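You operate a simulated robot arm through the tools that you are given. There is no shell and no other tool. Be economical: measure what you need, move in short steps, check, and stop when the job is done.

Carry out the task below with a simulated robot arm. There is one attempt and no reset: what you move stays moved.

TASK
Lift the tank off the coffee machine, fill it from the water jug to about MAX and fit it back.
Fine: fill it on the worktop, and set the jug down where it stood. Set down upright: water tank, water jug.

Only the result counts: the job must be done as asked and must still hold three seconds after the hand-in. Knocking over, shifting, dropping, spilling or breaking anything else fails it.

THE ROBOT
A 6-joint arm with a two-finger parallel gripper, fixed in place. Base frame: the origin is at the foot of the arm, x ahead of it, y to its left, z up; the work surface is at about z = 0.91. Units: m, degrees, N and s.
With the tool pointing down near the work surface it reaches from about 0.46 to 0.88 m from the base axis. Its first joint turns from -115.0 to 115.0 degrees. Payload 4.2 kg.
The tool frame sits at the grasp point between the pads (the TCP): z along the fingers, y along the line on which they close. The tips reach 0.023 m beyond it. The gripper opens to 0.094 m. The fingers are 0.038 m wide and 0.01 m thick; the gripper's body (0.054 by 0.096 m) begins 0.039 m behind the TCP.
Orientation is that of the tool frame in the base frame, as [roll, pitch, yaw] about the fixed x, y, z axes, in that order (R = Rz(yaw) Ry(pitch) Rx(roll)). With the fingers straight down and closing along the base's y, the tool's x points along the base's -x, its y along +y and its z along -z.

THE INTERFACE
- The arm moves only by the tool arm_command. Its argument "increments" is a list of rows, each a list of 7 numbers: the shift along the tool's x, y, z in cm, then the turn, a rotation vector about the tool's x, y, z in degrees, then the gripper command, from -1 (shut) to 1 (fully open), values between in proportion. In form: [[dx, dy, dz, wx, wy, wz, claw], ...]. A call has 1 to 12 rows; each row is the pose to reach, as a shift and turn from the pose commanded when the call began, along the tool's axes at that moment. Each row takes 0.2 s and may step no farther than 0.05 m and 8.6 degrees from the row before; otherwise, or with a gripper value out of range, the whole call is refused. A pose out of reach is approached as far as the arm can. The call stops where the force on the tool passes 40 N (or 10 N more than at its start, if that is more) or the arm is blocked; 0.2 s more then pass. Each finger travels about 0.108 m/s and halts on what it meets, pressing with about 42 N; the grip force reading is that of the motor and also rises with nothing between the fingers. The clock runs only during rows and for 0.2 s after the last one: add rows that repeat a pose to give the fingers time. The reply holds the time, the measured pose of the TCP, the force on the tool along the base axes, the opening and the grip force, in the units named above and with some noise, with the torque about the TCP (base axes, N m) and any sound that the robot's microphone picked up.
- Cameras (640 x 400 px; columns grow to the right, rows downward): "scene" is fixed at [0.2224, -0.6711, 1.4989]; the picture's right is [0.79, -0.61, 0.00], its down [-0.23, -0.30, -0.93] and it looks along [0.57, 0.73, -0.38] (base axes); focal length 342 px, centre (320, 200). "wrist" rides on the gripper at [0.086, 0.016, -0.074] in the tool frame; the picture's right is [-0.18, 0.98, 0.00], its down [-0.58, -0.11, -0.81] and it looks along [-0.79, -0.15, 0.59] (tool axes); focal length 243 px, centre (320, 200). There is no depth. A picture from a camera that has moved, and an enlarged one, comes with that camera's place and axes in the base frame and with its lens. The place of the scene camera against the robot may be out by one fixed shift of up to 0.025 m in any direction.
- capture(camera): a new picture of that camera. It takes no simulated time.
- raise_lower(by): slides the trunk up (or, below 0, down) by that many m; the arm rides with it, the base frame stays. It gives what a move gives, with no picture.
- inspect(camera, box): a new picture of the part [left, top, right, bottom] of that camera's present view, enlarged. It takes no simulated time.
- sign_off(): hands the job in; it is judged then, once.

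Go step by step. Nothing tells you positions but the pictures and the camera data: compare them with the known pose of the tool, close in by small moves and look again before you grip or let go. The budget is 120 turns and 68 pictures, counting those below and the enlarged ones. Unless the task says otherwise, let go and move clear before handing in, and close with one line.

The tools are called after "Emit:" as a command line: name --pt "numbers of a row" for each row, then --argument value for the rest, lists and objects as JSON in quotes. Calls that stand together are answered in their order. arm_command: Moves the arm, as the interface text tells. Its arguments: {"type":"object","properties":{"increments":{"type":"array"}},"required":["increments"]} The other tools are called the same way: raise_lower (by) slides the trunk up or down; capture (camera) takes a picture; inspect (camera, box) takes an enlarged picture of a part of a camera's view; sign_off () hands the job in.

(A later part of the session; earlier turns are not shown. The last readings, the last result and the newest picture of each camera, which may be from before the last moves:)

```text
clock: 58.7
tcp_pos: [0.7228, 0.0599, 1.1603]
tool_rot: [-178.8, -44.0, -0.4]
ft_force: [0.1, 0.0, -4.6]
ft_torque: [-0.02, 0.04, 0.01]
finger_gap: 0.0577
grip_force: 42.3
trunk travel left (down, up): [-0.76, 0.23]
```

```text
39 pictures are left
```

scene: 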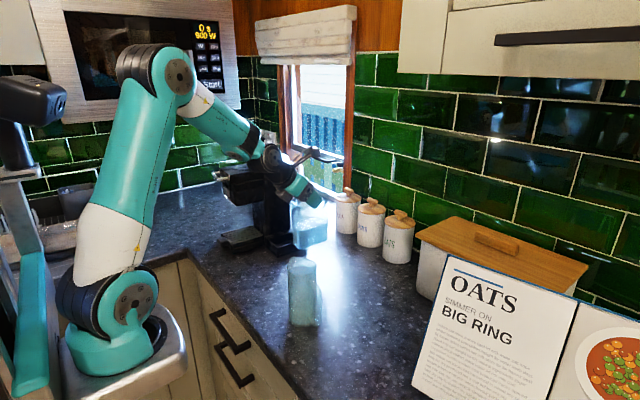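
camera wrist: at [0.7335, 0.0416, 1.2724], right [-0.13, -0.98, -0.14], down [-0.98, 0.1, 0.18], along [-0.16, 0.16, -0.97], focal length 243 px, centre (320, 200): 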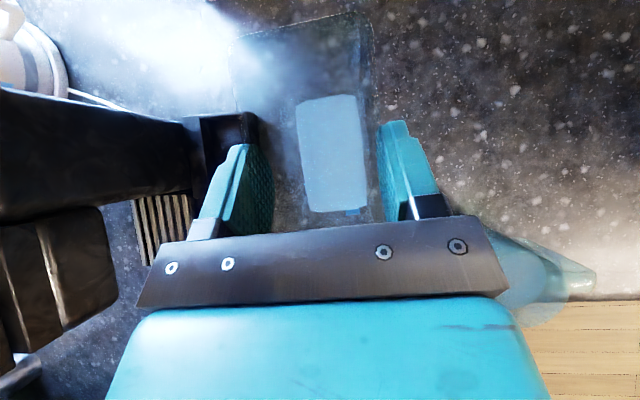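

Position is free. I lower the tank to just above the worktop.

Emit:
arm_command --pt "-2 0 2.07 0 0 0 -1" --pt "-4 0 4.13 0 0 0 -1" --pt "-5.5 0 5.67 0 0 0 -1" --pt "-5.9 0 6.1 0 0 0 -1" --pt "-5.9 0 6.1 0 0 0 -1"

Emit:
arm_command --pt "-0.2 0 0.21 0 0 0 -1" --pt "-0.4 0 0.42 0 0 0 -1" --pt "-0.55 0 0.57 0 0 0 -1" --pt "-0.55 0 0.57 0 0 0 -1"

Emit:
inspect --camera "scene" --box '[240, 170, 360, 340]'

```text
clock: 59.9
tcp_pos: [0.7199, 0.0607, 1.0757]
tool_rot: [-178.8, -44.0, -0.5]
ft_force: [-0.4, 0.2, -5.0]
ft_torque: [0.03, 0.07, -0.01]
finger_gap: 0.0577
grip_force: 41.8
trunk travel left (down, up): [-0.76, 0.23]
```

```text
clock: 60.9
tcp_pos: [0.721, 0.0607, 1.0686]
tool_rot: [-178.8, -43.9, -0.6]
ft_force: [0.3, 0.0, -4.9]
ft_torque: [0.01, 0.08, 0.0]
finger_gap: 0.058
grip_force: 42.3
trunk travel left (down, up): [-0.76, 0.23]
```

```text
2.35 times, centred on (300, 255) of scene
camera zoom: at [0.2224, -0.6711, 1.4989], right [0.79, -0.61, 0.0], down [-0.23, -0.3, -0.93], along [0.57, 0.73, -0.38], focal length 804 px, centre (367, 71)
```

zoom: 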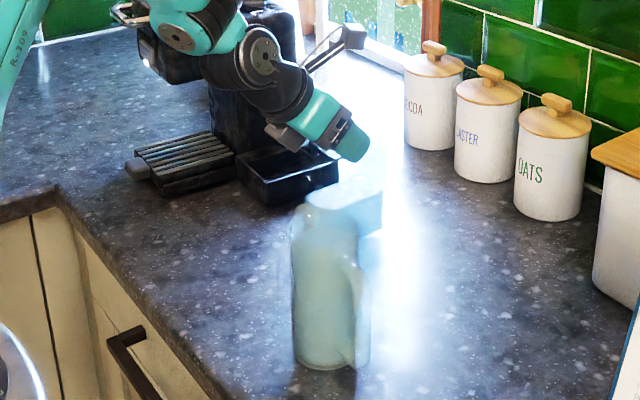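

No contact yet. I continue in small steps.

Emit:
arm_command --pt "-0.14 0 0.14 0 0 0 -1" --pt "-0.28 0 0.29 0 0 0 -1" --pt "-0.28 0 0.29 0 0 0 -1"

Emit:
arm_command --pt "-0.14 0 0.14 0 0 0 -1" --pt "-0.21 0 0.21 0 0 0 -1" --pt "-0.21 0 0.21 0 0 0 -1"

```text
clock: 61.7
tcp_pos: [0.7217, 0.0614, 1.0641]
tool_rot: [-178.7, -44.0, -0.4]
ft_force: [-0.6, 0.5, -3.8]
ft_torque: [-0.03, 0.04, -0.01]
finger_gap: 0.0581
grip_force: 42.0
trunk travel left (down, up): [-0.76, 0.23]
```

```text
clock: 62.5
tcp_pos: [0.7223, 0.061, 1.0612]
tool_rot: [-178.8, -44.2, -0.5]
ft_force: [-0.4, 0.4, -0.5]
ft_torque: [-0.07, 0.31, -0.04]
finger_gap: 0.058
grip_force: 41.8
trunk travel left (down, up): [-0.76, 0.23]
```

The worktop now carries the tank. I go down a hair more and open gently to about 7 cm.

Emit:
arm_command --pt "-0.04 0 0.04 0 0 0 -1" --pt "-0.04 0 0.04 0 0 0 0.0" --pt "-0.04 0 0.04 0 0 0 0.3" --pt "-0.04 0 0.04 0 0 0 0.6" --pt "-0.04 0 0.04 0 0 0 0.6"

Emit:
arm_command --pt "0 0 -3 0 0 0 0.6" --pt "0 0 -6 0 0 0 0.6" --pt "0 0 -9 0 0 0 0.6" --pt "0 0 -12 0 0 0 0.6" --pt "0 0 -12 0 0 0 0.6"

Emit:
capture --camera "wrist"

```text
clock: 63.7
tcp_pos: [0.7222, 0.0616, 1.0605]
tool_rot: [-178.7, -44.0, -0.5]
ft_force: [0.0, 0.2, 0.1]
ft_torque: [0.01, -0.01, 0.01]
finger_gap: 0.0753
grip_force: 0.0
trunk travel left (down, up): [-0.76, 0.23]
```

```text
clock: 64.9
tcp_pos: [0.6377, 0.058, 1.1477]
tool_rot: [-178.8, -44.0, -0.4]
ft_force: [0.4, 0.3, 0.1]
ft_torque: [0.04, 0.01, 0.0]
finger_gap: 0.0748
grip_force: 0.1
trunk travel left (down, up): [-0.76, 0.23]
```

```text
37 pictures are left
camera wrist: at [0.6487, 0.0397, 1.2588], right [-0.13, -0.98, -0.14], down [-0.98, 0.1, 0.18], along [-0.16, 0.16, -0.97], focal length 243 px, centre (320, 200)
```

wrist: 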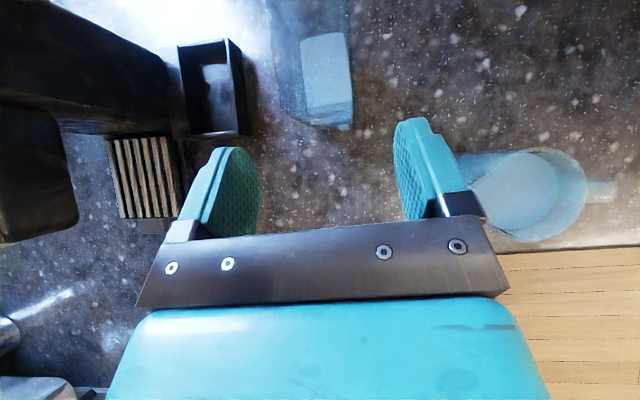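

The tank stands upright on the worktop. Now the jug: I zoom in on it, and on the tank and tray for the refit.

Emit:
inspect --camera "wrist" --box '[440, 120, 640, 260]'

Emit:
inspect --camera "wrist" --box '[150, 0, 380, 150]'

```text
2.86 times, centred on (540, 190) of wrist
camera zoom: at [0.6487, 0.0397, 1.2588], right [-0.13, -0.98, -0.14], down [-0.98, 0.1, 0.18], along [-0.16, 0.16, -0.97], focal length 693 px, centre (-309, 229)
```

zoom: 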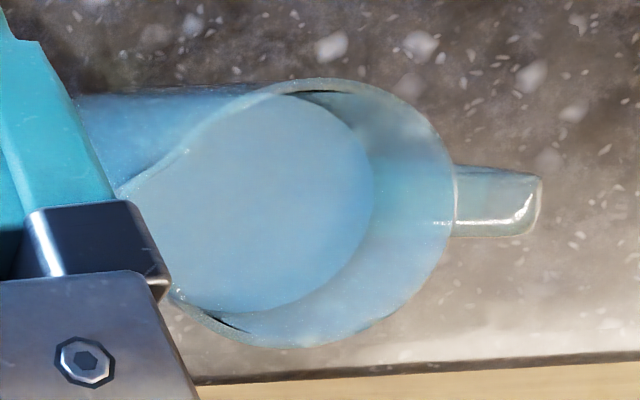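

```text
2.67 times, centred on (265, 75) of wrist
camera zoom: at [0.6487, 0.0397, 1.2588], right [-0.13, -0.98, -0.14], down [-0.98, 0.1, 0.18], along [-0.16, 0.16, -0.97], focal length 647 px, centre (467, 533)
```

zoom: 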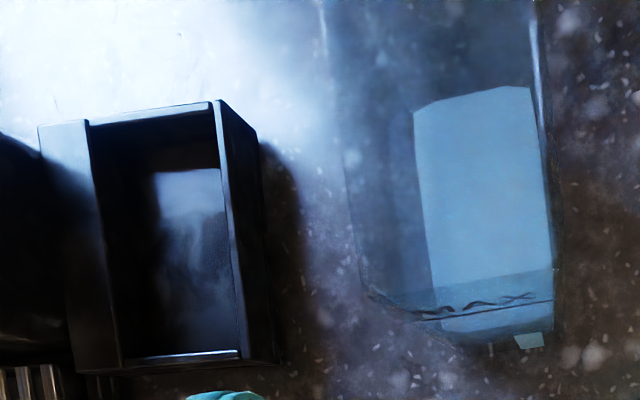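

The jug is centred at about (0.600, -0.094), radius ≈0.037, rim at z≈1.05. I'll grip the body from above with the fingers on its ±x sides, which leaves spout and handle free. Later I'll pour back towards the robot. First I go vertical above it.

Emit:
arm_command --pt "0.5 1 -2.5 0 -6 0 1" --pt "1 3 -5 0 -14 0 1" --pt "1.3 6 -7.1 0 -22 0 1" --pt "1.3 9 -7.1 0 -30 0 1" --pt "1.3 12 -7.1 0 -38 0 1" --pt "1.3 15.2 -7.1 0 -44 0 1" --pt "1.3 15.2 -7.1 0 -44 0 1"

Emit:
arm_command --pt "0 0 0 0 0 8 1" --pt "0 0 0 0 0 16 1" --pt "0 0 0 0 0 24 1" --pt "0 0 0 0 0 32 1" --pt "0 0 0 0 0 40 1" --pt "0 0 0 0 0 48 1" --pt "0 0 0 0 0 56 1" --pt "0 0 0 0 0 64 1" --pt "0 0 0 0 0 72 1" --pt "0 0 0 0 0 80 1" --pt "0 0 0 0 0 88 1" --pt "0 0 0 0 0 90 1"

Emit:
capture --camera "wrist"

```text
clock: 66.5
tcp_pos: [0.6019, -0.0634, 1.2133]
tool_rot: [-178.4, 0.3, -0.3]
ft_force: [-0.5, 0.0, -0.1]
ft_torque: [-0.02, -0.01, 0.0]
finger_gap: 0.094
grip_force: 0.1
out of reach, approached as far as the arm can: row 5, 6, 7
trunk travel left (down, up): [-0.76, 0.23]
```

```text
clock: 69.1
tcp_pos: [0.5996, -0.0626, 1.2118]
tool_rot: [179.9, 0.9, -89.7]
ft_force: [-0.4, 0.9, -0.5]
ft_torque: [0.02, 0.01, 0.02]
finger_gap: 0.0941
grip_force: 0.1
trunk travel left (down, up): [-0.76, 0.23]
```

```text
34 pictures are left
camera wrist: at [0.5842, -0.1501, 1.2833], right [-0.98, 0.18, 0.0], down [0.11, 0.57, 0.82], along [0.14, 0.8, -0.58], focal length 243 px, centre (320, 200)
```

wrist: 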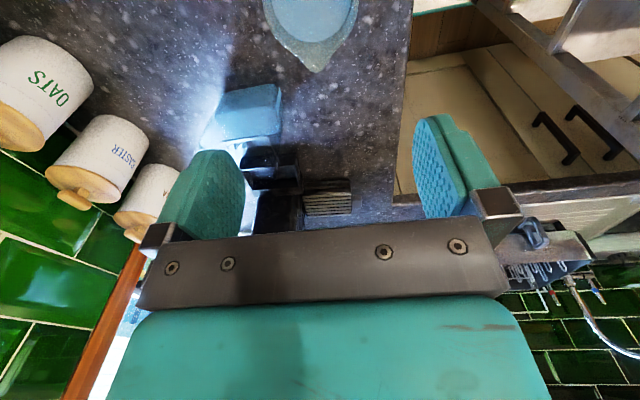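

The view confirms the jug's centre x≈0.602 and the spout at about (0.607, -0.036). I centre over it and descend partway.

Emit:
arm_command --pt "1.5 -0.2 0 0 0 0 1" --pt "3.1 -0.2 2 0 0 0 1" --pt "3.1 -0.2 5 0 0 0 1" --pt "3.1 -0.2 8 0 0 0 1" --pt "3.1 -0.2 11 0 0 0 1" --pt "3.1 -0.2 11 0 0 0 1"

Emit:
inspect --camera "scene" --box '[240, 170, 380, 340]'

Emit:
capture --camera "wrist"

```text
clock: 70.5
tcp_pos: [0.6014, -0.0926, 1.1007]
tool_rot: [-180.0, 0.9, -89.6]
ft_force: [0.4, 0.5, 0.3]
ft_torque: [-0.06, 0.0, -0.02]
finger_gap: 0.0939
grip_force: 0.2
trunk travel left (down, up): [-0.76, 0.23]
```

```text
2.35 times, centred on (310, 255) of scene
camera zoom: at [0.2224, -0.6711, 1.4989], right [0.79, -0.61, 0.0], down [-0.23, -0.3, -0.93], along [0.57, 0.73, -0.38], focal length 804 px, centre (344, 71)
```

zoom: 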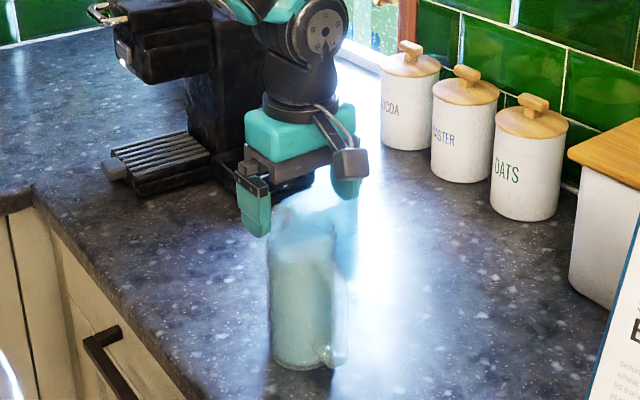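

```text
32 pictures are left
camera wrist: at [0.5861, -0.1804, 1.1714], right [-0.98, 0.18, 0.0], down [0.1, 0.57, 0.82], along [0.14, 0.8, -0.58], focal length 243 px, centre (320, 200)
```

wrist: 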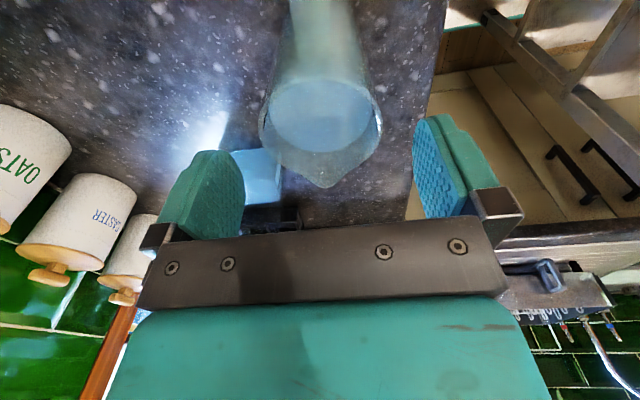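

The jug is centred between the pads. I descend to grip depth, leaving the palm about 1 cm above the rim.

Emit:
arm_command --pt "0.1 0 2.5 0 0 0 1" --pt "0.1 0 5 0 0 0 1" --pt "0.1 0 7.4 0 0 0 1" --pt "0.1 0 7.4 0 0 0 1"

Emit:
inspect --camera "scene" --box '[240, 170, 380, 340]'

```text
clock: 71.5
tcp_pos: [0.6018, -0.0935, 1.026]
tool_rot: [-179.8, 0.9, -89.6]
ft_force: [-0.6, -0.1, 0.4]
ft_torque: [0.02, -0.01, 0.02]
finger_gap: 0.0939
grip_force: 0.0
trunk travel left (down, up): [-0.76, 0.23]
```

```text
2.35 times, centred on (310, 255) of scene
camera zoom: at [0.2224, -0.6711, 1.4989], right [0.79, -0.61, 0.0], down [-0.23, -0.3, -0.93], along [0.57, 0.73, -0.38], focal length 804 px, centre (344, 71)
```

zoom: 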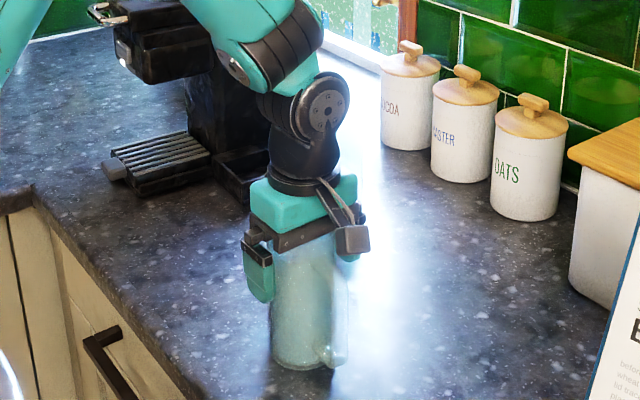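

Aligned. Close on the jug.

Emit:
arm_command --pt "0 0 0 0 0 0 0.7" --pt "0 0 0 0 0 0 0.4" --pt "0 0 0 0 0 0 -1" --pt "0 0 0 0 0 0 -1" --pt "0 0 0 0 0 0 -1"

Emit:
arm_command --pt "0 0 -0.5 0 0 0 -1" --pt "0 0 -1.5 0 0 0 -1" --pt "0 0 -3 0 0 0 -1" --pt "0 0 -3 0 0 0 -1"

Emit:
inspect --camera "scene" --box '[240, 170, 380, 340]'

```text
clock: 72.7
tcp_pos: [0.6032, -0.0936, 1.026]
tool_rot: [-179.9, 0.9, -89.6]
ft_force: [-1.6, -0.4, -0.8]
ft_torque: [-0.14, 0.2, -0.05]
finger_gap: 0.0707
grip_force: 41.4
trunk travel left (down, up): [-0.76, 0.23]
```

```text
clock: 73.7
tcp_pos: [0.6018, -0.0935, 1.0563]
tool_rot: [-180.0, 0.9, -89.6]
ft_force: [-0.8, -0.4, -7.9]
ft_torque: [0.04, 0.0, -0.03]
finger_gap: 0.07
grip_force: 42.2
trunk travel left (down, up): [-0.76, 0.23]
```

```text
2.35 times, centred on (310, 255) of scene
camera zoom: at [0.2224, -0.6711, 1.4989], right [0.79, -0.61, 0.0], down [-0.23, -0.3, -0.93], along [0.57, 0.73, -0.38], focal length 804 px, centre (344, 71)
```

zoom: 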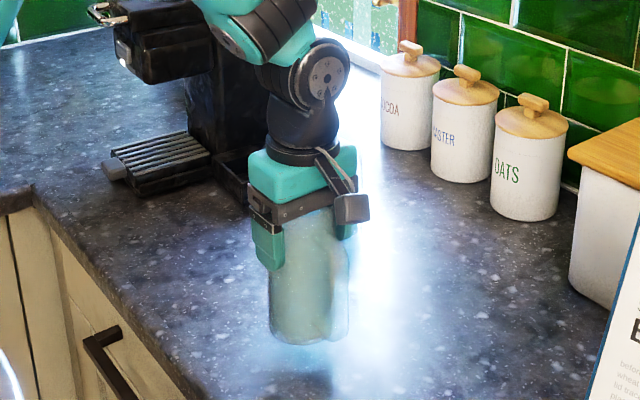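

The jug is lifted, weighing about 0.8 kg, and its original spot is recorded at (0.6025, -0.0935, grip z 1.026). I carry it up and over slowly.

Emit:
arm_command --pt "0 0 -1 0 0 0 -1" --pt "0 0 -2.5 0 0 0 -1" --pt "-0.5 0 -4.2 0 0 0 -1" --pt "-1.5 0 -6 0 0 0 -1" --pt "-2.5 0 -8 0 0 0 -1" --pt "-3.7 0 -10 0 0 0 -1" --pt "-4.9 0 -12 0 0 0 -1" --pt "-6.1 0 -14 0 0 0 -1" --pt "-7.3 0 -16 0 0 0 -1" --pt "-8.5 0 -17.5 0 0 0 -1" --pt "-9.4 0 -18.4 0 0 0 -1" --pt "-9.4 0 -18.4 0 0 0 -1"

Emit:
arm_command --pt "0 0 0 0 0 -5 -1" --pt "0 0 0 0 0 -12 -1" --pt "0 0 0 0 0 -20 -1" --pt "0 0 0 0 0 -28 -1" --pt "0 0 0 0 0 -36 -1" --pt "0 0 0 0 0 -44 -1" --pt "0 0 0 0 0 -52 -1" --pt "0 0 0 0 0 -60 -1" --pt "0 0 0 0 0 -68 -1" --pt "0 0 0 0 0 -76 -1" --pt "0 0 0 0 0 -82 -1" --pt "0 0 0 0 0 -84 -1"

Emit:
capture --camera "wrist"

```text
clock: 76.3
tcp_pos: [0.6019, 0.0002, 1.2421]
tool_rot: [-179.9, 0.9, -89.6]
ft_force: [-0.2, 0.7, -7.8]
ft_torque: [-0.03, 0.02, 0.0]
finger_gap: 0.0699
grip_force: 41.6
trunk travel left (down, up): [-0.76, 0.23]
```

```text
clock: 78.9
tcp_pos: [0.6016, 0.0001, 1.2418]
tool_rot: [-179.0, 0.1, -5.5]
ft_force: [-0.3, 1.2, -7.6]
ft_torque: [0.01, 0.04, -0.02]
finger_gap: 0.0699
grip_force: 41.9
trunk travel left (down, up): [-0.76, 0.23]
```

```text
29 pictures are left
camera wrist: at [0.6869, -0.0262, 1.3152], right [-0.28, -0.96, -0.01], down [-0.57, 0.15, 0.81], along [-0.77, 0.23, -0.59], focal length 243 px, centre (320, 200)
```

wrist: 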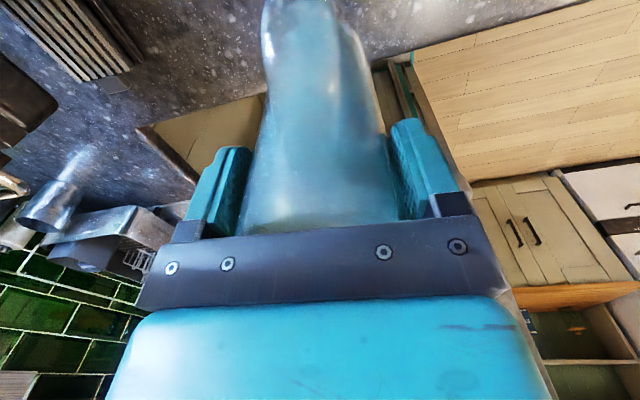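

The jug is held upright with its spout nearly at -x. I raise the trunk for reach and move the jug forward to the far side of the tank, staying high.

Emit:
raise_lower --by 0.15

Emit:
arm_command --pt "1 -0.5 0.5 0 0 -0.5 -1" --pt "3 -1.2 1.5 0 0 -1.5 -1" --pt "5.5 -2.2 2.7 0 0 -2.5 -1" --pt "8 -3.2 4 0 0 -3.5 -1" --pt "10.5 -4.2 5.3 0 0 -4.5 -1" --pt "13 -5.2 6.6 0 0 -5.5 -1" --pt "15.2 -6.2 7.8 0 0 -5.5 -1" --pt "16.8 -6.9 8.7 0 0 -5.5 -1" --pt "17.4 -7.2 9 0 0 -5.5 -1" --pt "17.4 -7.2 9 0 0 -5.5 -1"

Emit:
capture --camera "scene"

```text
clock: 80.6
tcp_pos: [0.6021, -0.0011, 1.3927]
tool_rot: [-179.1, 0.1, -5.5]
ft_force: [0.6, -0.4, -6.1]
ft_torque: [0.01, -0.01, 0.01]
finger_gap: 0.0703
grip_force: 42.1
trunk travel left (down, up): [-0.91, 0.08]
```

```text
clock: 82.8
tcp_pos: [0.7817, 0.0568, 1.3032]
tool_rot: [-179.0, 0.1, -0.2]
ft_force: [0.1, -0.7, -7.4]
ft_torque: [0.01, -0.02, 0.0]
finger_gap: 0.0701
grip_force: 41.5
trunk travel left (down, up): [-0.91, 0.08]
```

```text
28 pictures are left
```

scene: 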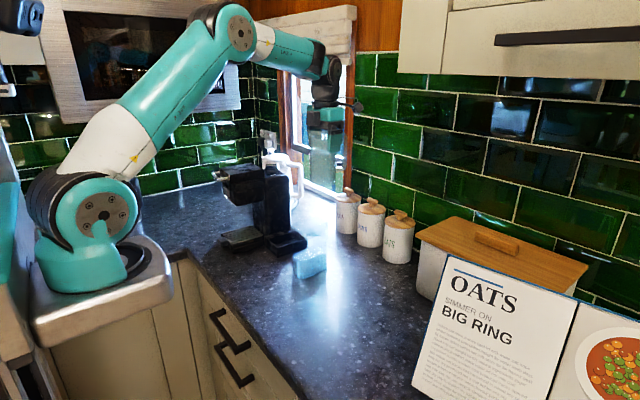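

Now I tilt to 25° while descending into the pouring position beside and above the tank.

Emit:
arm_command --pt "0.6 0 1 0 3 0 -1" --pt "1.2 0 2.4 0 7 0 -1" --pt "1.9 0.1 3.8 0 11 0 -1" --pt "2.6 0.1 5.2 0 15 0 -1" --pt "3.3 0.2 6.6 0 19 0 -1" --pt "3.9 0.2 7.7 0 22 0 -1" --pt "4.3 0.2 8.3 0 25 0 -1" --pt "4.3 0.2 8.3 0 25 0 -1"

Emit:
inspect --camera "scene" --box '[240, 110, 400, 290]'

```text
clock: 84.6
tcp_pos: [0.8238, 0.0542, 1.2201]
tool_rot: [-179.1, -25.1, -0.5]
ft_force: [0.2, -0.4, -7.2]
ft_torque: [0.0, 0.21, 0.01]
finger_gap: 0.0701
grip_force: 41.4
trunk travel left (down, up): [-0.91, 0.08]
```

```text
2.22 times, centred on (320, 200) of scene
camera zoom: at [0.2224, -0.6711, 1.4989], right [0.79, -0.61, 0.0], down [-0.23, -0.3, -0.93], along [0.57, 0.73, -0.38], focal length 759 px, centre (320, 200)
```

zoom: 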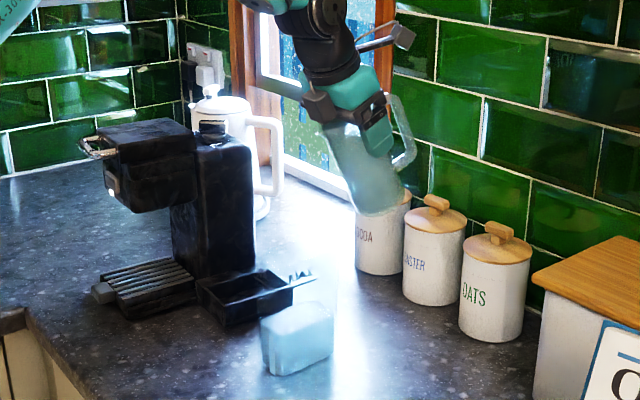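

The jug and lip are well placed, and nothing is touching. I descend and tilt to about 38°.

Emit:
arm_command --pt "-0.6 0 1.2 0 3 0 -1" --pt "-1.2 0 2.6 0 6 0 -1" --pt "-1.9 0 4.2 0 9 0 -1" --pt "-2.5 0 5.6 0 12 0 -1" --pt "-2.6 0 6 0 13 0 -1" --pt "-2.6 0 6 0 13 0 -1"

Emit:
inspect --camera "scene" --box '[260, 150, 380, 290]'

```text
clock: 86.0
tcp_pos: [0.8269, 0.0563, 1.1555]
tool_rot: [-179.0, -38.0, -0.8]
ft_force: [-1.0, -0.2, -6.4]
ft_torque: [0.03, 0.21, 0.01]
finger_gap: 0.0701
grip_force: 41.8
trunk travel left (down, up): [-0.91, 0.08]
```

```text
2.86 times, centred on (320, 220) of scene
camera zoom: at [0.2224, -0.6711, 1.4989], right [0.79, -0.61, 0.0], down [-0.23, -0.3, -0.93], along [0.57, 0.73, -0.38], focal length 976 px, centre (320, 143)
```

zoom: 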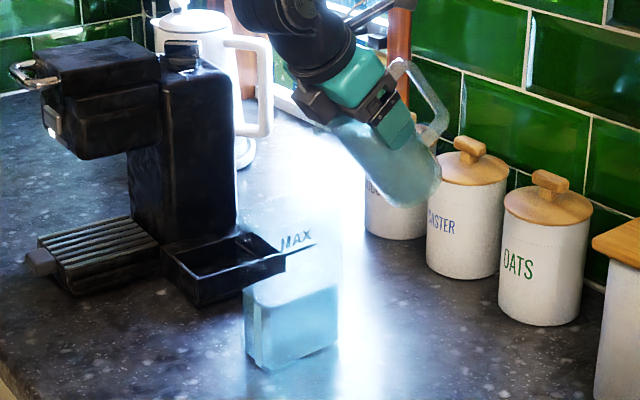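

No visible stream yet. I tilt on slowly, keeping the lip over the tank.

Emit:
arm_command --pt "-0.1 0 -0.1 0 3 0 -1" --pt "-0.2 0 -0.3 0 6 0 -1" --pt "-0.2 0 -0.35 0 8 0 -1" --pt "-0.2 0 -0.35 0 8 0 -1" --pt "-0.2 0 -0.35 0 8 0 -1"

Emit:
inspect --camera "scene" --box '[280, 170, 350, 260]'

```text
clock: 87.2
tcp_pos: [0.8225, 0.0554, 1.1561]
tool_rot: [-178.7, -46.0, -1.0]
ft_force: [-0.1, 0.2, -6.7]
ft_torque: [-0.02, 0.21, 0.04]
finger_gap: 0.07
grip_force: 42.3
trunk travel left (down, up): [-0.91, 0.08]
```

```text
4.44 times, centred on (315, 215) of scene
camera zoom: at [0.2224, -0.6711, 1.4989], right [0.79, -0.61, 0.0], down [-0.23, -0.3, -0.93], along [0.57, 0.73, -0.38], focal length 1518 px, centre (342, 133)
```

zoom: 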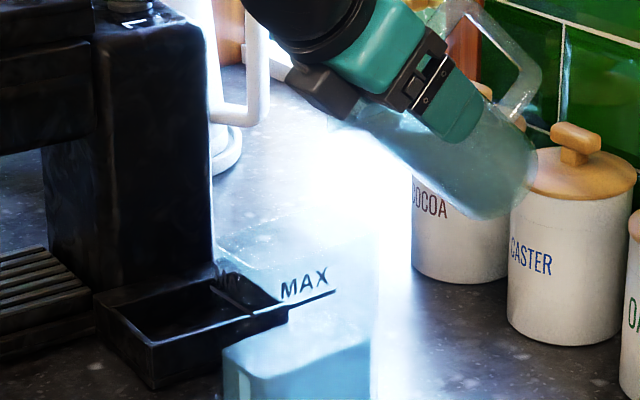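

Not clearly pouring yet. I tilt to about 54°.

Emit:
arm_command --pt "-0.1 0 -0.15 0 3 0 -1" --pt "-0.1 0 -0.4 0 6 0 -1" --pt "-0.1 0 -0.5 0 8 0 -1" --pt "-0.1 0 -0.5 0 8 0 -1"

Emit:
inspect --camera "scene" --box '[270, 170, 350, 275]'

```text
clock: 88.2
tcp_pos: [0.8188, 0.0553, 1.1589]
tool_rot: [-178.5, -54.1, -1.2]
ft_force: [-0.1, 0.8, -7.0]
ft_torque: [-0.01, 0.21, 0.04]
finger_gap: 0.0699
grip_force: 42.1
trunk travel left (down, up): [-0.91, 0.08]
```

```text
3.81 times, centred on (310, 222) of scene
camera zoom: at [0.2224, -0.6711, 1.4989], right [0.79, -0.61, 0.0], down [-0.23, -0.3, -0.93], along [0.57, 0.73, -0.38], focal length 1302 px, centre (358, 114)
```

zoom: 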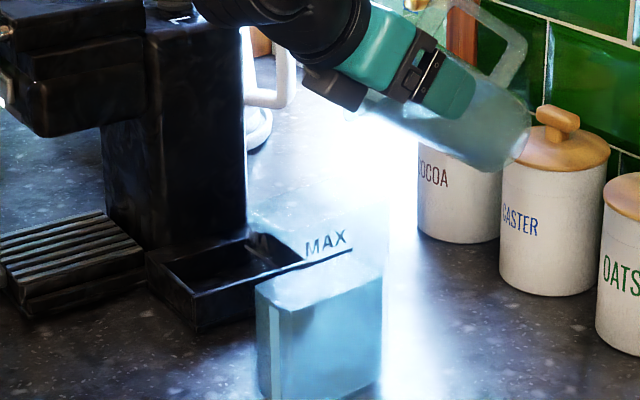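

The level in the tank looks higher. I wait a moment and measure again.

Emit:
arm_command --pt "0 0 0 0 0 0 -1" --pt "0 0 0 0 0 0 -1" --pt "0 0 0 0 0 0 -1" --pt "0 0 0 0 0 0 -1"

Emit:
inspect --camera "scene" --box '[275, 200, 345, 290]'

```text
clock: 89.2
tcp_pos: [0.8197, 0.0556, 1.1594]
tool_rot: [-178.5, -54.0, -1.3]
ft_force: [-0.5, -0.3, -6.1]
ft_torque: [-0.02, 0.24, -0.01]
finger_gap: 0.0702
grip_force: 42.1
trunk travel left (down, up): [-0.91, 0.08]
```

```text
4.44 times, centred on (310, 245) of scene
camera zoom: at [0.2224, -0.6711, 1.4989], right [0.79, -0.61, 0.0], down [-0.23, -0.3, -0.93], along [0.57, 0.73, -0.38], focal length 1518 px, centre (364, 0)
```

zoom: 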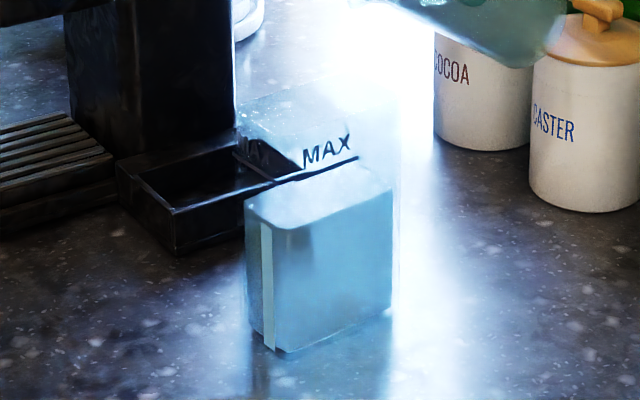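

The level is at about 73% of MAX and no stream is running. I tilt another 10° slowly.

Emit:
arm_command --pt "0.1 0 -0.25 0 2.5 0 -1" --pt "0.2 0 -0.5 0 5 0 -1" --pt "0.3 0 -0.75 0 7.5 0 -1" --pt "0.4 0 -1.0 0 10 0 -1" --pt "0.4 0 -1.0 0 10 0 -1" --pt "0.4 0 -1.0 0 10 0 -1" --pt "0.4 0 -1.0 0 10 0 -1"

Emit:
inspect --camera "scene" --box '[275, 200, 345, 290]'

```text
clock: 90.8
tcp_pos: [0.8135, 0.0551, 1.1674]
tool_rot: [-178.1, -64.0, -1.9]
ft_force: [-1.0, -0.5, -4.3]
ft_torque: [0.01, 0.2, -0.02]
finger_gap: 0.07
grip_force: 42.0
trunk travel left (down, up): [-0.91, 0.08]
```

```text
4.44 times, centred on (310, 245) of scene
camera zoom: at [0.2224, -0.6711, 1.4989], right [0.79, -0.61, 0.0], down [-0.23, -0.3, -0.93], along [0.57, 0.73, -0.38], focal length 1518 px, centre (364, 0)
```

zoom: 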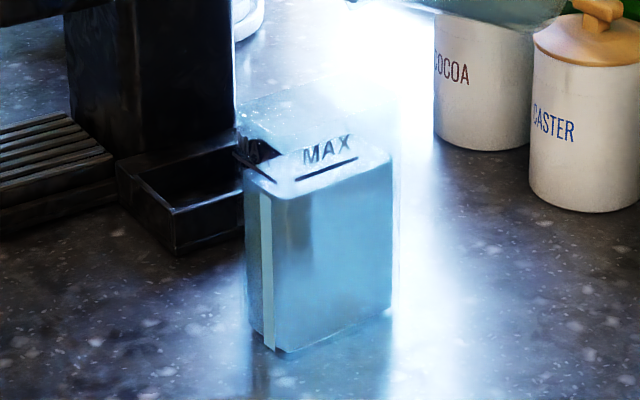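

It's about 92% of MAX now. I tilt another 4°.

Emit:
arm_command --pt "0.1 0 -0.2 0 2 0 -1" --pt "0.18 0 -0.42 0 4 0 -1" --pt "0.18 0 -0.42 0 4 0 -1" --pt "0.18 0 -0.42 0 4 0 -1" --pt "0.18 0 -0.42 0 4 0 -1" --pt "0.18 0 -0.42 0 4 0 -1"

Emit:
inspect --camera "scene" --box '[292, 225, 332, 285]'

```text
clock: 92.2
tcp_pos: [0.811, 0.0553, 1.1708]
tool_rot: [-177.6, -68.0, -2.2]
ft_force: [0.2, -0.2, -4.2]
ft_torque: [0.02, 0.19, 0.01]
finger_gap: 0.0699
grip_force: 42.1
trunk travel left (down, up): [-0.91, 0.08]
```

```text
6.67 times, centred on (312, 255) of scene
camera zoom: at [0.2224, -0.6711, 1.4989], right [0.79, -0.61, 0.0], down [-0.23, -0.3, -0.93], along [0.57, 0.73, -0.38], focal length 2278 px, centre (373, -167)
```

zoom: 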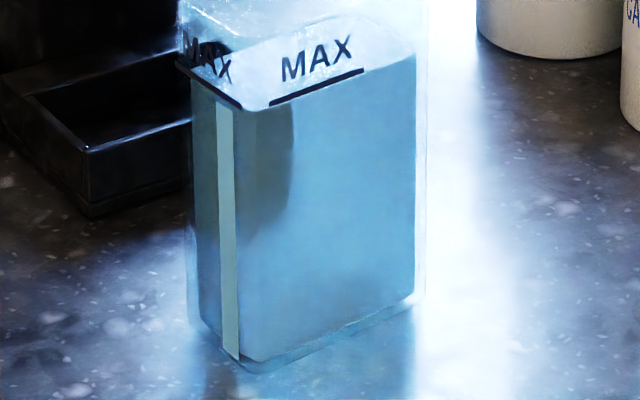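

The water surface now sits right at the MAX line on both faces. I tilt the jug back, keeping its lip over the tank.

Emit:
arm_command --pt "0.1 0 0.25 0 -6 0 -1" --pt "0.2 0 0.5 0 -12 0 -1" --pt "0.3 0 0.8 0 -18 0 -1" --pt "0.4 0 1.1 0 -24 0 -1" --pt "0.6 0 1.5 0 -30 0 -1" --pt "0.6 0 1.5 0 -30 0 -1" --pt "0.6 0 1.5 0 -30 0 -1"

Emit:
inspect --camera "scene" --box '[275, 180, 345, 290]'

```text
clock: 93.8
tcp_pos: [0.8268, 0.0543, 1.1732]
tool_rot: [-179.0, -38.0, -0.8]
ft_force: [-0.3, 0.2, -4.1]
ft_torque: [0.01, 0.11, 0.03]
finger_gap: 0.07
grip_force: 42.0
trunk travel left (down, up): [-0.91, 0.08]
```

```text
3.64 times, centred on (310, 235) of scene
camera zoom: at [0.2224, -0.6711, 1.4989], right [0.79, -0.61, 0.0], down [-0.23, -0.3, -0.93], along [0.57, 0.73, -0.38], focal length 1242 px, centre (356, 73)
```

zoom: 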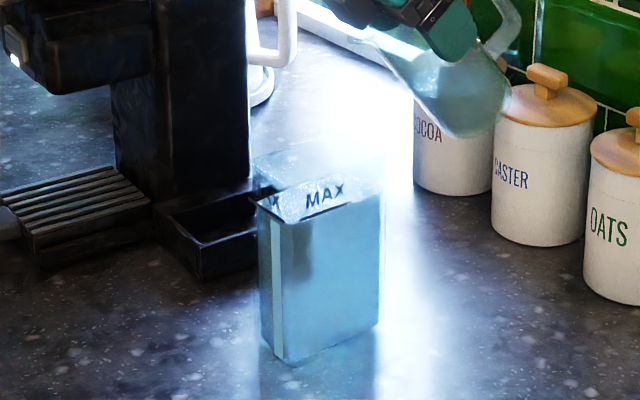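

Filled to MAX and nothing spilt. I raise the jug and bring it upright, away from the tank.

Emit:
arm_command --pt "1.2 0 -1.7 0 -4 0 -1" --pt "2.4 0 -3.5 0 -8 0 -1" --pt "3.8 0 -5.3 0 -13 0 -1" --pt "4.2 0 -7.5 0 -19 0 -1" --pt "4.5 0 -9.7 0 -25 0 -1" --pt "4.7 0 -11.8 0 -31 0 -1" --pt "4.9 0 -13.6 0 -38 0 -1" --pt "4.9 0 -13.6 0 -38 0 -1"

Emit:
arm_command --pt "-2 0.5 0 0 0 0 -1" --pt "-5 1.5 0 0 0 0 -1" --pt "-8 2.5 0 0 0 0 -1" --pt "-11 3.5 0 0 0 0 -1" --pt "-14 4.5 0 0 0 0 -1" --pt "-17 5.5 0 0 0 0 -1" --pt "-18 5.5 0 0 0 0 -1" --pt "-18 5.5 0 0 0 0 -1"

```text
clock: 95.6
tcp_pos: [0.7813, 0.0539, 1.3074]
tool_rot: [-179.2, 0.0, 0.0]
ft_force: [-0.4, -0.5, -3.7]
ft_torque: [-0.02, -0.02, -0.02]
finger_gap: 0.0699
grip_force: 41.9
trunk travel left (down, up): [-0.91, 0.08]
```

```text
clock: 97.4
tcp_pos: [0.5994, -0.0023, 1.3095]
tool_rot: [-179.1, 0.0, -0.1]
ft_force: [0.5, 0.3, -3.4]
ft_torque: [-0.01, 0.03, -0.02]
finger_gap: 0.07
grip_force: 42.1
trunk travel left (down, up): [-0.91, 0.08]
```

Now I yaw the jug back to its original orientation.

Emit:
arm_command --pt "0 0 0 0 0 8 -1" --pt "0 0 0 0 0 16 -1" --pt "0 0 0 0 0 24 -1" --pt "0 0 0 0 0 32 -1" --pt "0 0 0 0 0 40 -1" --pt "0 0 0 0 0 48 -1" --pt "0 0 0 0 0 56 -1" --pt "0 0 0 0 0 64 -1" --pt "0 0 0 0 0 72 -1" --pt "0 0 0 0 0 80 -1" --pt "0 0 0 0 0 88 -1" --pt "0 0 0 0 0 89.5 -1"

Emit:
arm_command --pt "1.5 0 1 0 0 0 -1" --pt "3.5 0 3 0 0 0 -1" --pt "5.5 0 6 0 0 0 -1" --pt "7.5 0 9 0 0 0 -1" --pt "9.1 0 12 0 0 0 -1" --pt "9.1 0 15 0 0 0 -1" --pt "9.1 0 18 0 0 0 -1" --pt "9.1 0 21 0 0 0 -1" --pt "9.1 0 24 0 0 0 -1" --pt "9.1 0 25.5 0 0 0 -1" --pt "9.1 0 25.5 0 0 0 -1"

```text
clock: 100.0
tcp_pos: [0.6008, -0.0006, 1.3091]
tool_rot: [-180.0, 0.9, -89.7]
ft_force: [-0.3, 0.3, -4.6]
ft_torque: [0.04, 0.02, 0.02]
finger_gap: 0.0698
grip_force: 41.9
trunk travel left (down, up): [-0.91, 0.08]
```

```text
clock: 102.4
tcp_pos: [0.6014, -0.0882, 1.0527]
tool_rot: [-179.9, 0.9, -89.7]
ft_force: [-0.2, -0.5, -3.9]
ft_torque: [0.01, 0.03, 0.02]
finger_gap: 0.07
grip_force: 42.1
trunk travel left (down, up): [-0.91, 0.08]
```

Emit:
arm_command --pt "0.3 -0.1 0.7 0 0 0 -1" --pt "0.5 -0.1 1.5 0 0 0 -1" --pt "0.5 -0.1 2.2 0 0 0 -1" --pt "0.5 -0.1 2.2 0 0 0 -1"

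Emit:
arm_command --pt "0 0 0.15 0 0 0 -1" --pt "0 0 0.3 0 0 0 -1" --pt "0 0 0.4 0 0 0 -1" --pt "0 0 0.4 0 0 0 -1"

```text
clock: 103.4
tcp_pos: [0.603, -0.0921, 1.03]
tool_rot: [-180.0, 0.9, -89.6]
ft_force: [0.3, 0.3, -3.6]
ft_torque: [0.02, 0.01, 0.02]
finger_gap: 0.0702
grip_force: 41.7
trunk travel left (down, up): [-0.91, 0.08]
```

```text
clock: 104.4
tcp_pos: [0.6038, -0.0939, 1.0266]
tool_rot: [-179.9, 0.9, -89.6]
ft_force: [-0.1, 1.0, 4.0]
ft_torque: [-0.07, 0.11, -0.01]
finger_gap: 0.0699
grip_force: 42.2
trunk travel left (down, up): [-0.91, 0.08]
```

The jug is on the worktop at its old place. I release and rise.

Emit:
arm_command --pt "0 0 0 0 0 0 0.3" --pt "0 0 0 0 0 0 0.6" --pt "0 0 0 0 0 0 1" --pt "0 0 0 0 0 0 1"

Emit:
arm_command --pt "0 0 -3 0 0 0 1" --pt "0 0 -6 0 0 0 1" --pt "0 0 -10 0 0 0 1" --pt "0 0 -14 0 0 0 1" --pt "-1 0 -18 0 0 0 1" --pt "-4 0 -20 0 0 0 1" --pt "-8 0 -20 0 0 0 1" --pt "-12 0 -20 0 0 0 1" --pt "-14 0 -20 0 0 0 1" --pt "-14 0 -20 0 0 0 1"

Emit:
capture --camera "scene"

```text
clock: 105.4
tcp_pos: [0.6032, -0.0932, 1.0258]
tool_rot: [180.0, 1.0, -89.5]
ft_force: [-0.1, 0.0, -0.3]
ft_torque: [0.0, -0.03, -0.01]
finger_gap: 0.0939
grip_force: 0.0
trunk travel left (down, up): [-0.91, 0.08]
```

```text
clock: 107.6
tcp_pos: [0.6022, 0.0473, 1.227]
tool_rot: [-179.9, 1.0, -89.7]
ft_force: [-0.2, 0.0, 0.1]
ft_torque: [0.0, 0.0, 0.0]
finger_gap: 0.094
grip_force: 0.1
trunk travel left (down, up): [-0.91, 0.08]
```

```text
19 pictures are left
```

scene: 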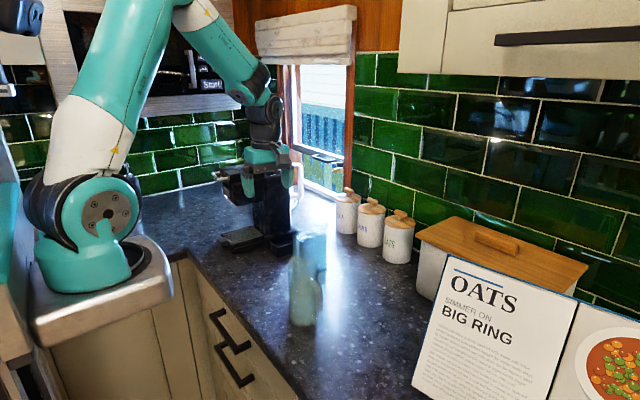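

The jug stands upright at its place. I yaw back, restore the 45° pose in front of the tank and lower the trunk to the previous setting.

Emit:
arm_command --pt "0 0 -1 0 0 -8 1" --pt "0 0 -2 0 0 -16 1" --pt "0 0 -3 0 0 -24 1" --pt "0 0 -4 0 0 -32 1" --pt "0 0 -5 0 0 -40 1" --pt "0 0 -6 0 0 -48 1" --pt "0 0 -7 0 0 -56 1" --pt "0 0 -7 0 0 -64 1" --pt "0 0 -7 0 0 -72 1" --pt "0 0 -7 0 0 -80 1" --pt "0 0 -7 0 0 -88 1" --pt "0 0 -7 0 0 -89.5 1"

Emit:
raise_lower --by -0.15

Emit:
arm_command --pt "0 0 0 0 8 0 0.6" --pt "0 0 0 0 16 0 0.6" --pt "0 0 0 0 24 0 0.6" --pt "0 0 0 0 32 0 0.6" --pt "0 0 0 0 40 0 0.6" --pt "0 0 0 0 44 0 0.6" --pt "0 0 0 0 44 0 0.6"

```text
clock: 110.2
tcp_pos: [0.6011, 0.0432, 1.2976]
tool_rot: [-179.1, 0.0, 0.0]
ft_force: [0.2, -0.2, -0.1]
ft_torque: [0.01, -0.02, 0.02]
finger_gap: 0.0939
grip_force: 0.0
trunk travel left (down, up): [-0.91, 0.08]
```

```text
clock: 112.0
tcp_pos: [0.6005, 0.0437, 1.1488]
tool_rot: [-179.1, -0.1, -0.1]
ft_force: [0.2, 0.5, -0.9]
ft_torque: [-0.03, 0.03, -0.02]
finger_gap: 0.0939
grip_force: 0.1
trunk travel left (down, up): [-0.76, 0.23]
```

```text
clock: 113.6
tcp_pos: [0.6012, 0.0418, 1.1488]
tool_rot: [-178.7, -44.1, -0.9]
ft_force: [0.2, 0.5, -0.6]
ft_torque: [0.01, 0.01, 0.01]
finger_gap: 0.0752
grip_force: 0.1
trunk travel left (down, up): [-0.76, 0.23]
```

Emit:
arm_command --pt "1.3 -1 1.4 0 0 0 0.6" --pt "2.6 -1.9 2.8 0 0 0 0.6" --pt "2.6 -1.9 2.8 0 0 0 0.6"

Emit:
capture --camera "wrist"

```text
clock: 114.4
tcp_pos: [0.6408, 0.0622, 1.1458]
tool_rot: [-178.7, -44.1, -1.0]
ft_force: [-0.6, 0.0, 0.4]
ft_torque: [0.03, -0.01, 0.01]
finger_gap: 0.0753
grip_force: 0.0
trunk travel left (down, up): [-0.76, 0.23]
```

```text
18 pictures are left
camera wrist: at [0.6507, 0.0448, 1.2583], right [-0.13, -0.98, -0.14], down [-0.98, 0.11, 0.18], along [-0.16, 0.16, -0.97], focal length 243 px, centre (320, 200)
```

wrist: 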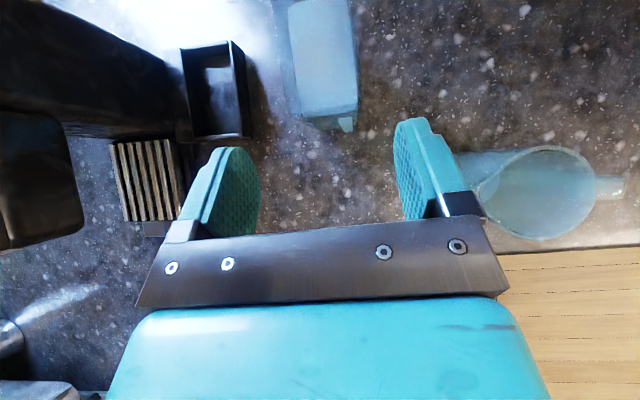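

Staged as before. I advance to the grip point on the tank.

Emit:
arm_command --pt "0 0.05 3 0.35 0 -0.36 0.6" --pt "0 0.1 6 0.35 0 -0.36 0.6" --pt "-0.1 0.1 8 0.35 0 -0.36 0.6" --pt "-0.1 0.1 8 0.35 0 -0.36 0.6"

Emit:
capture --camera "wrist"

```text
clock: 115.4
tcp_pos: [0.694, 0.064, 1.0889]
tool_rot: [-178.8, -44.1, -0.5]
ft_force: [0.0, 0.3, -0.4]
ft_torque: [0.01, 0.01, -0.01]
finger_gap: 0.0752
grip_force: 0.0
trunk travel left (down, up): [-0.76, 0.23]
```

```text
17 pictures are left
camera wrist: at [0.7056, 0.0453, 1.2009], right [-0.13, -0.98, -0.14], down [-0.98, 0.1, 0.18], along [-0.16, 0.16, -0.97], focal length 243 px, centre (320, 200)
```

wrist: 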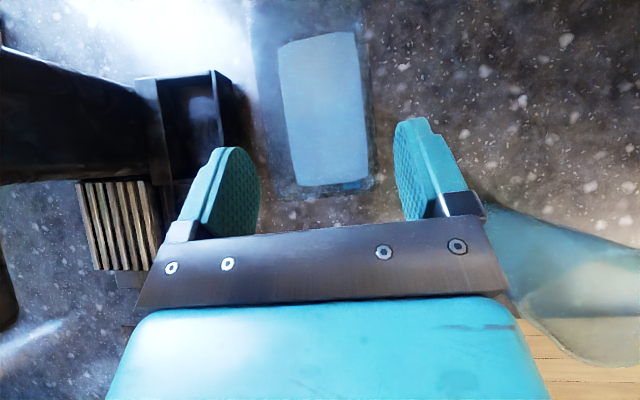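

Emit:
arm_command --pt "0.05 0.25 2 0 0 0 0.6" --pt "0.05 0.28 4 0 0 0 0.6" --pt "0.05 0.28 4 0 0 0 0.6"

Emit:
arm_command --pt "0 0 0 0 0 0 0.3" --pt "0 0 0 0 0 0 0.2" --pt "0 0 0 0 0 0 -1" --pt "0 0 0 0 0 0 -1" --pt "0 0 0 0 0 0 -1"

```text
clock: 116.2
tcp_pos: [0.7219, 0.0608, 1.0616]
tool_rot: [-178.8, -44.1, -0.5]
ft_force: [-0.4, -0.6, -0.6]
ft_torque: [-0.03, 0.01, -0.01]
finger_gap: 0.0754
grip_force: 0.0
trunk travel left (down, up): [-0.76, 0.23]
```

```text
clock: 117.4
tcp_pos: [0.7213, 0.0606, 1.061]
tool_rot: [-178.8, -44.1, -0.5]
ft_force: [1.4, 2.5, 1.8]
ft_torque: [0.06, -0.1, 0.1]
finger_gap: 0.0578
grip_force: 41.7
trunk travel left (down, up): [-0.76, 0.23]
```

Gripped at the same width as before. I lift slowly.

Emit:
arm_command --pt "0.35 0 -0.36 0 0 0 -1" --pt "1.0 0 -1.04 0 0 0 -1" --pt "2.1 0 -2.15 0 0 0 -1" --pt "3.2 0 -3.3 0 0 0 -1" --pt "4.3 0 -4.4 0 0 0 -1" --pt "5.4 0 -5.6 0 0 0 -1" --pt "6.5 0 -6.7 0 0 0 -1" --pt "6.9 0 -7.1 0 0 0 -1" --pt "6.9 0 -7.1 0 0 0 -1"

Emit:
inspect --camera "scene" --box '[230, 150, 350, 280]'

```text
clock: 119.4
tcp_pos: [0.7218, 0.0586, 1.1573]
tool_rot: [-178.8, -44.0, -0.4]
ft_force: [0.2, 0.3, -8.0]
ft_torque: [-0.02, 0.09, 0.02]
finger_gap: 0.058
grip_force: 42.0
trunk travel left (down, up): [-0.76, 0.23]
```

```text
3.08 times, centred on (290, 215) of scene
camera zoom: at [0.2224, -0.6711, 1.4989], right [0.79, -0.61, 0.0], down [-0.23, -0.3, -0.93], along [0.57, 0.73, -0.38], focal length 1051 px, centre (412, 154)
```

zoom: 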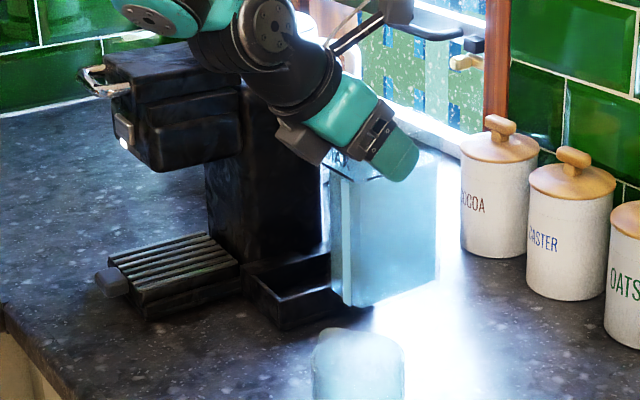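

Level and full. I carry it slowly back above the tray.

Emit:
arm_command --pt "0 -1 0 0 0 0 -1" --pt "0.2 -2.5 0.2 0 0 0 -1" --pt "0.4 -4.5 0.4 0 0 0 -1" --pt "0.6 -6.5 0.6 0 0 0 -1" --pt "0.8 -8.5 0.8 0 0 0 -1" --pt "1.0 -10.5 1.0 0 0 0 -1" --pt "1.2 -12.5 1.2 0 0 0 -1" --pt "1.4 -14.3 1.36 0 0 0 -1" --pt "1.4 -15.6 1.36 0 0 0 -1" --pt "1.4 -16.2 1.36 0 0 0 -1" --pt "1.4 -16.2 1.36 0 0 0 -1" --pt "1.4 -16.2 1.36 0 0 0 -1"

Emit:
capture --camera "wrist"

```text
clock: 122.0
tcp_pos: [0.7406, 0.2204, 1.1605]
tool_rot: [-178.8, -44.0, -0.3]
ft_force: [0.1, -0.2, -7.9]
ft_torque: [-0.01, 0.11, -0.02]
finger_gap: 0.0578
grip_force: 41.8
trunk travel left (down, up): [-0.76, 0.23]
```

```text
15 pictures are left
camera wrist: at [0.7527, 0.2023, 1.2725], right [-0.13, -0.98, -0.14], down [-0.98, 0.1, 0.18], along [-0.16, 0.16, -0.97], focal length 243 px, centre (320, 200)
```

wrist: 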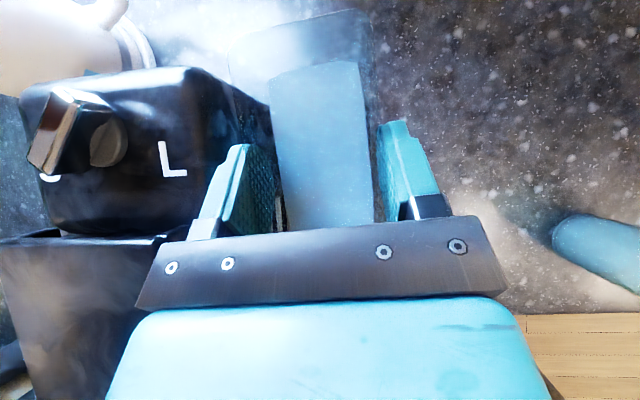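

Above the tray. I lower to just over it and check alignment.

Emit:
arm_command --pt "-0.7 -0.1 0.75 0 0 0 -1" --pt "-2.0 -0.1 2.1 0 0 0 -1" --pt "-3.2 -0.1 3.4 0 0 0 -1" --pt "-3.45 -0.1 3.65 0 0 0 -1" --pt "-3.45 -0.1 3.65 0 0 0 -1"

Emit:
inspect --camera "scene" --box '[240, 180, 330, 260]'

Emit:
inspect --camera "wrist" --box '[200, 0, 420, 240]'

```text
clock: 123.2
tcp_pos: [0.7415, 0.2235, 1.1102]
tool_rot: [-178.7, -44.1, -0.4]
ft_force: [1.2, 0.1, -7.9]
ft_torque: [0.0, 0.11, 0.0]
finger_gap: 0.0577
grip_force: 41.8
trunk travel left (down, up): [-0.76, 0.23]
```

```text
5.00 times, centred on (285, 220) of scene
camera zoom: at [0.2224, -0.6711, 1.4989], right [0.79, -0.61, 0.0], down [-0.23, -0.3, -0.93], along [0.57, 0.73, -0.38], focal length 1708 px, centre (495, 100)
```

zoom: 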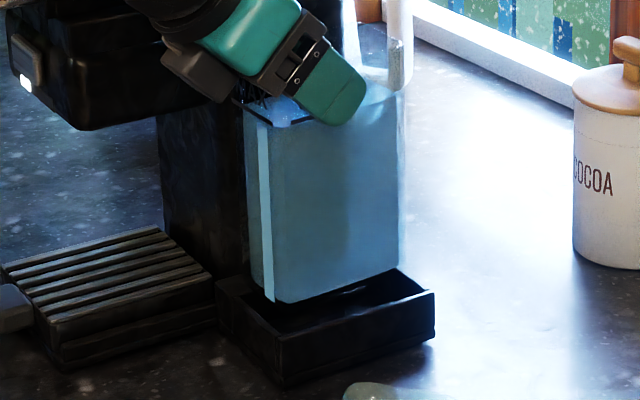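

```text
1.67 times, centred on (310, 120) of wrist
camera zoom: at [0.7524, 0.2058, 1.2223], right [-0.13, -0.98, -0.14], down [-0.98, 0.1, 0.18], along [-0.16, 0.16, -0.97], focal length 404 px, centre (337, 333)
```

zoom: 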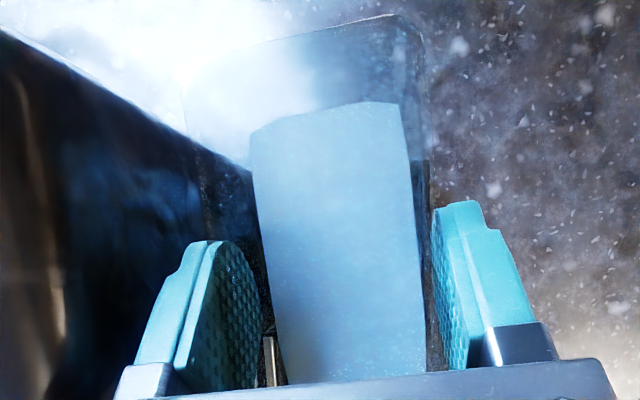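

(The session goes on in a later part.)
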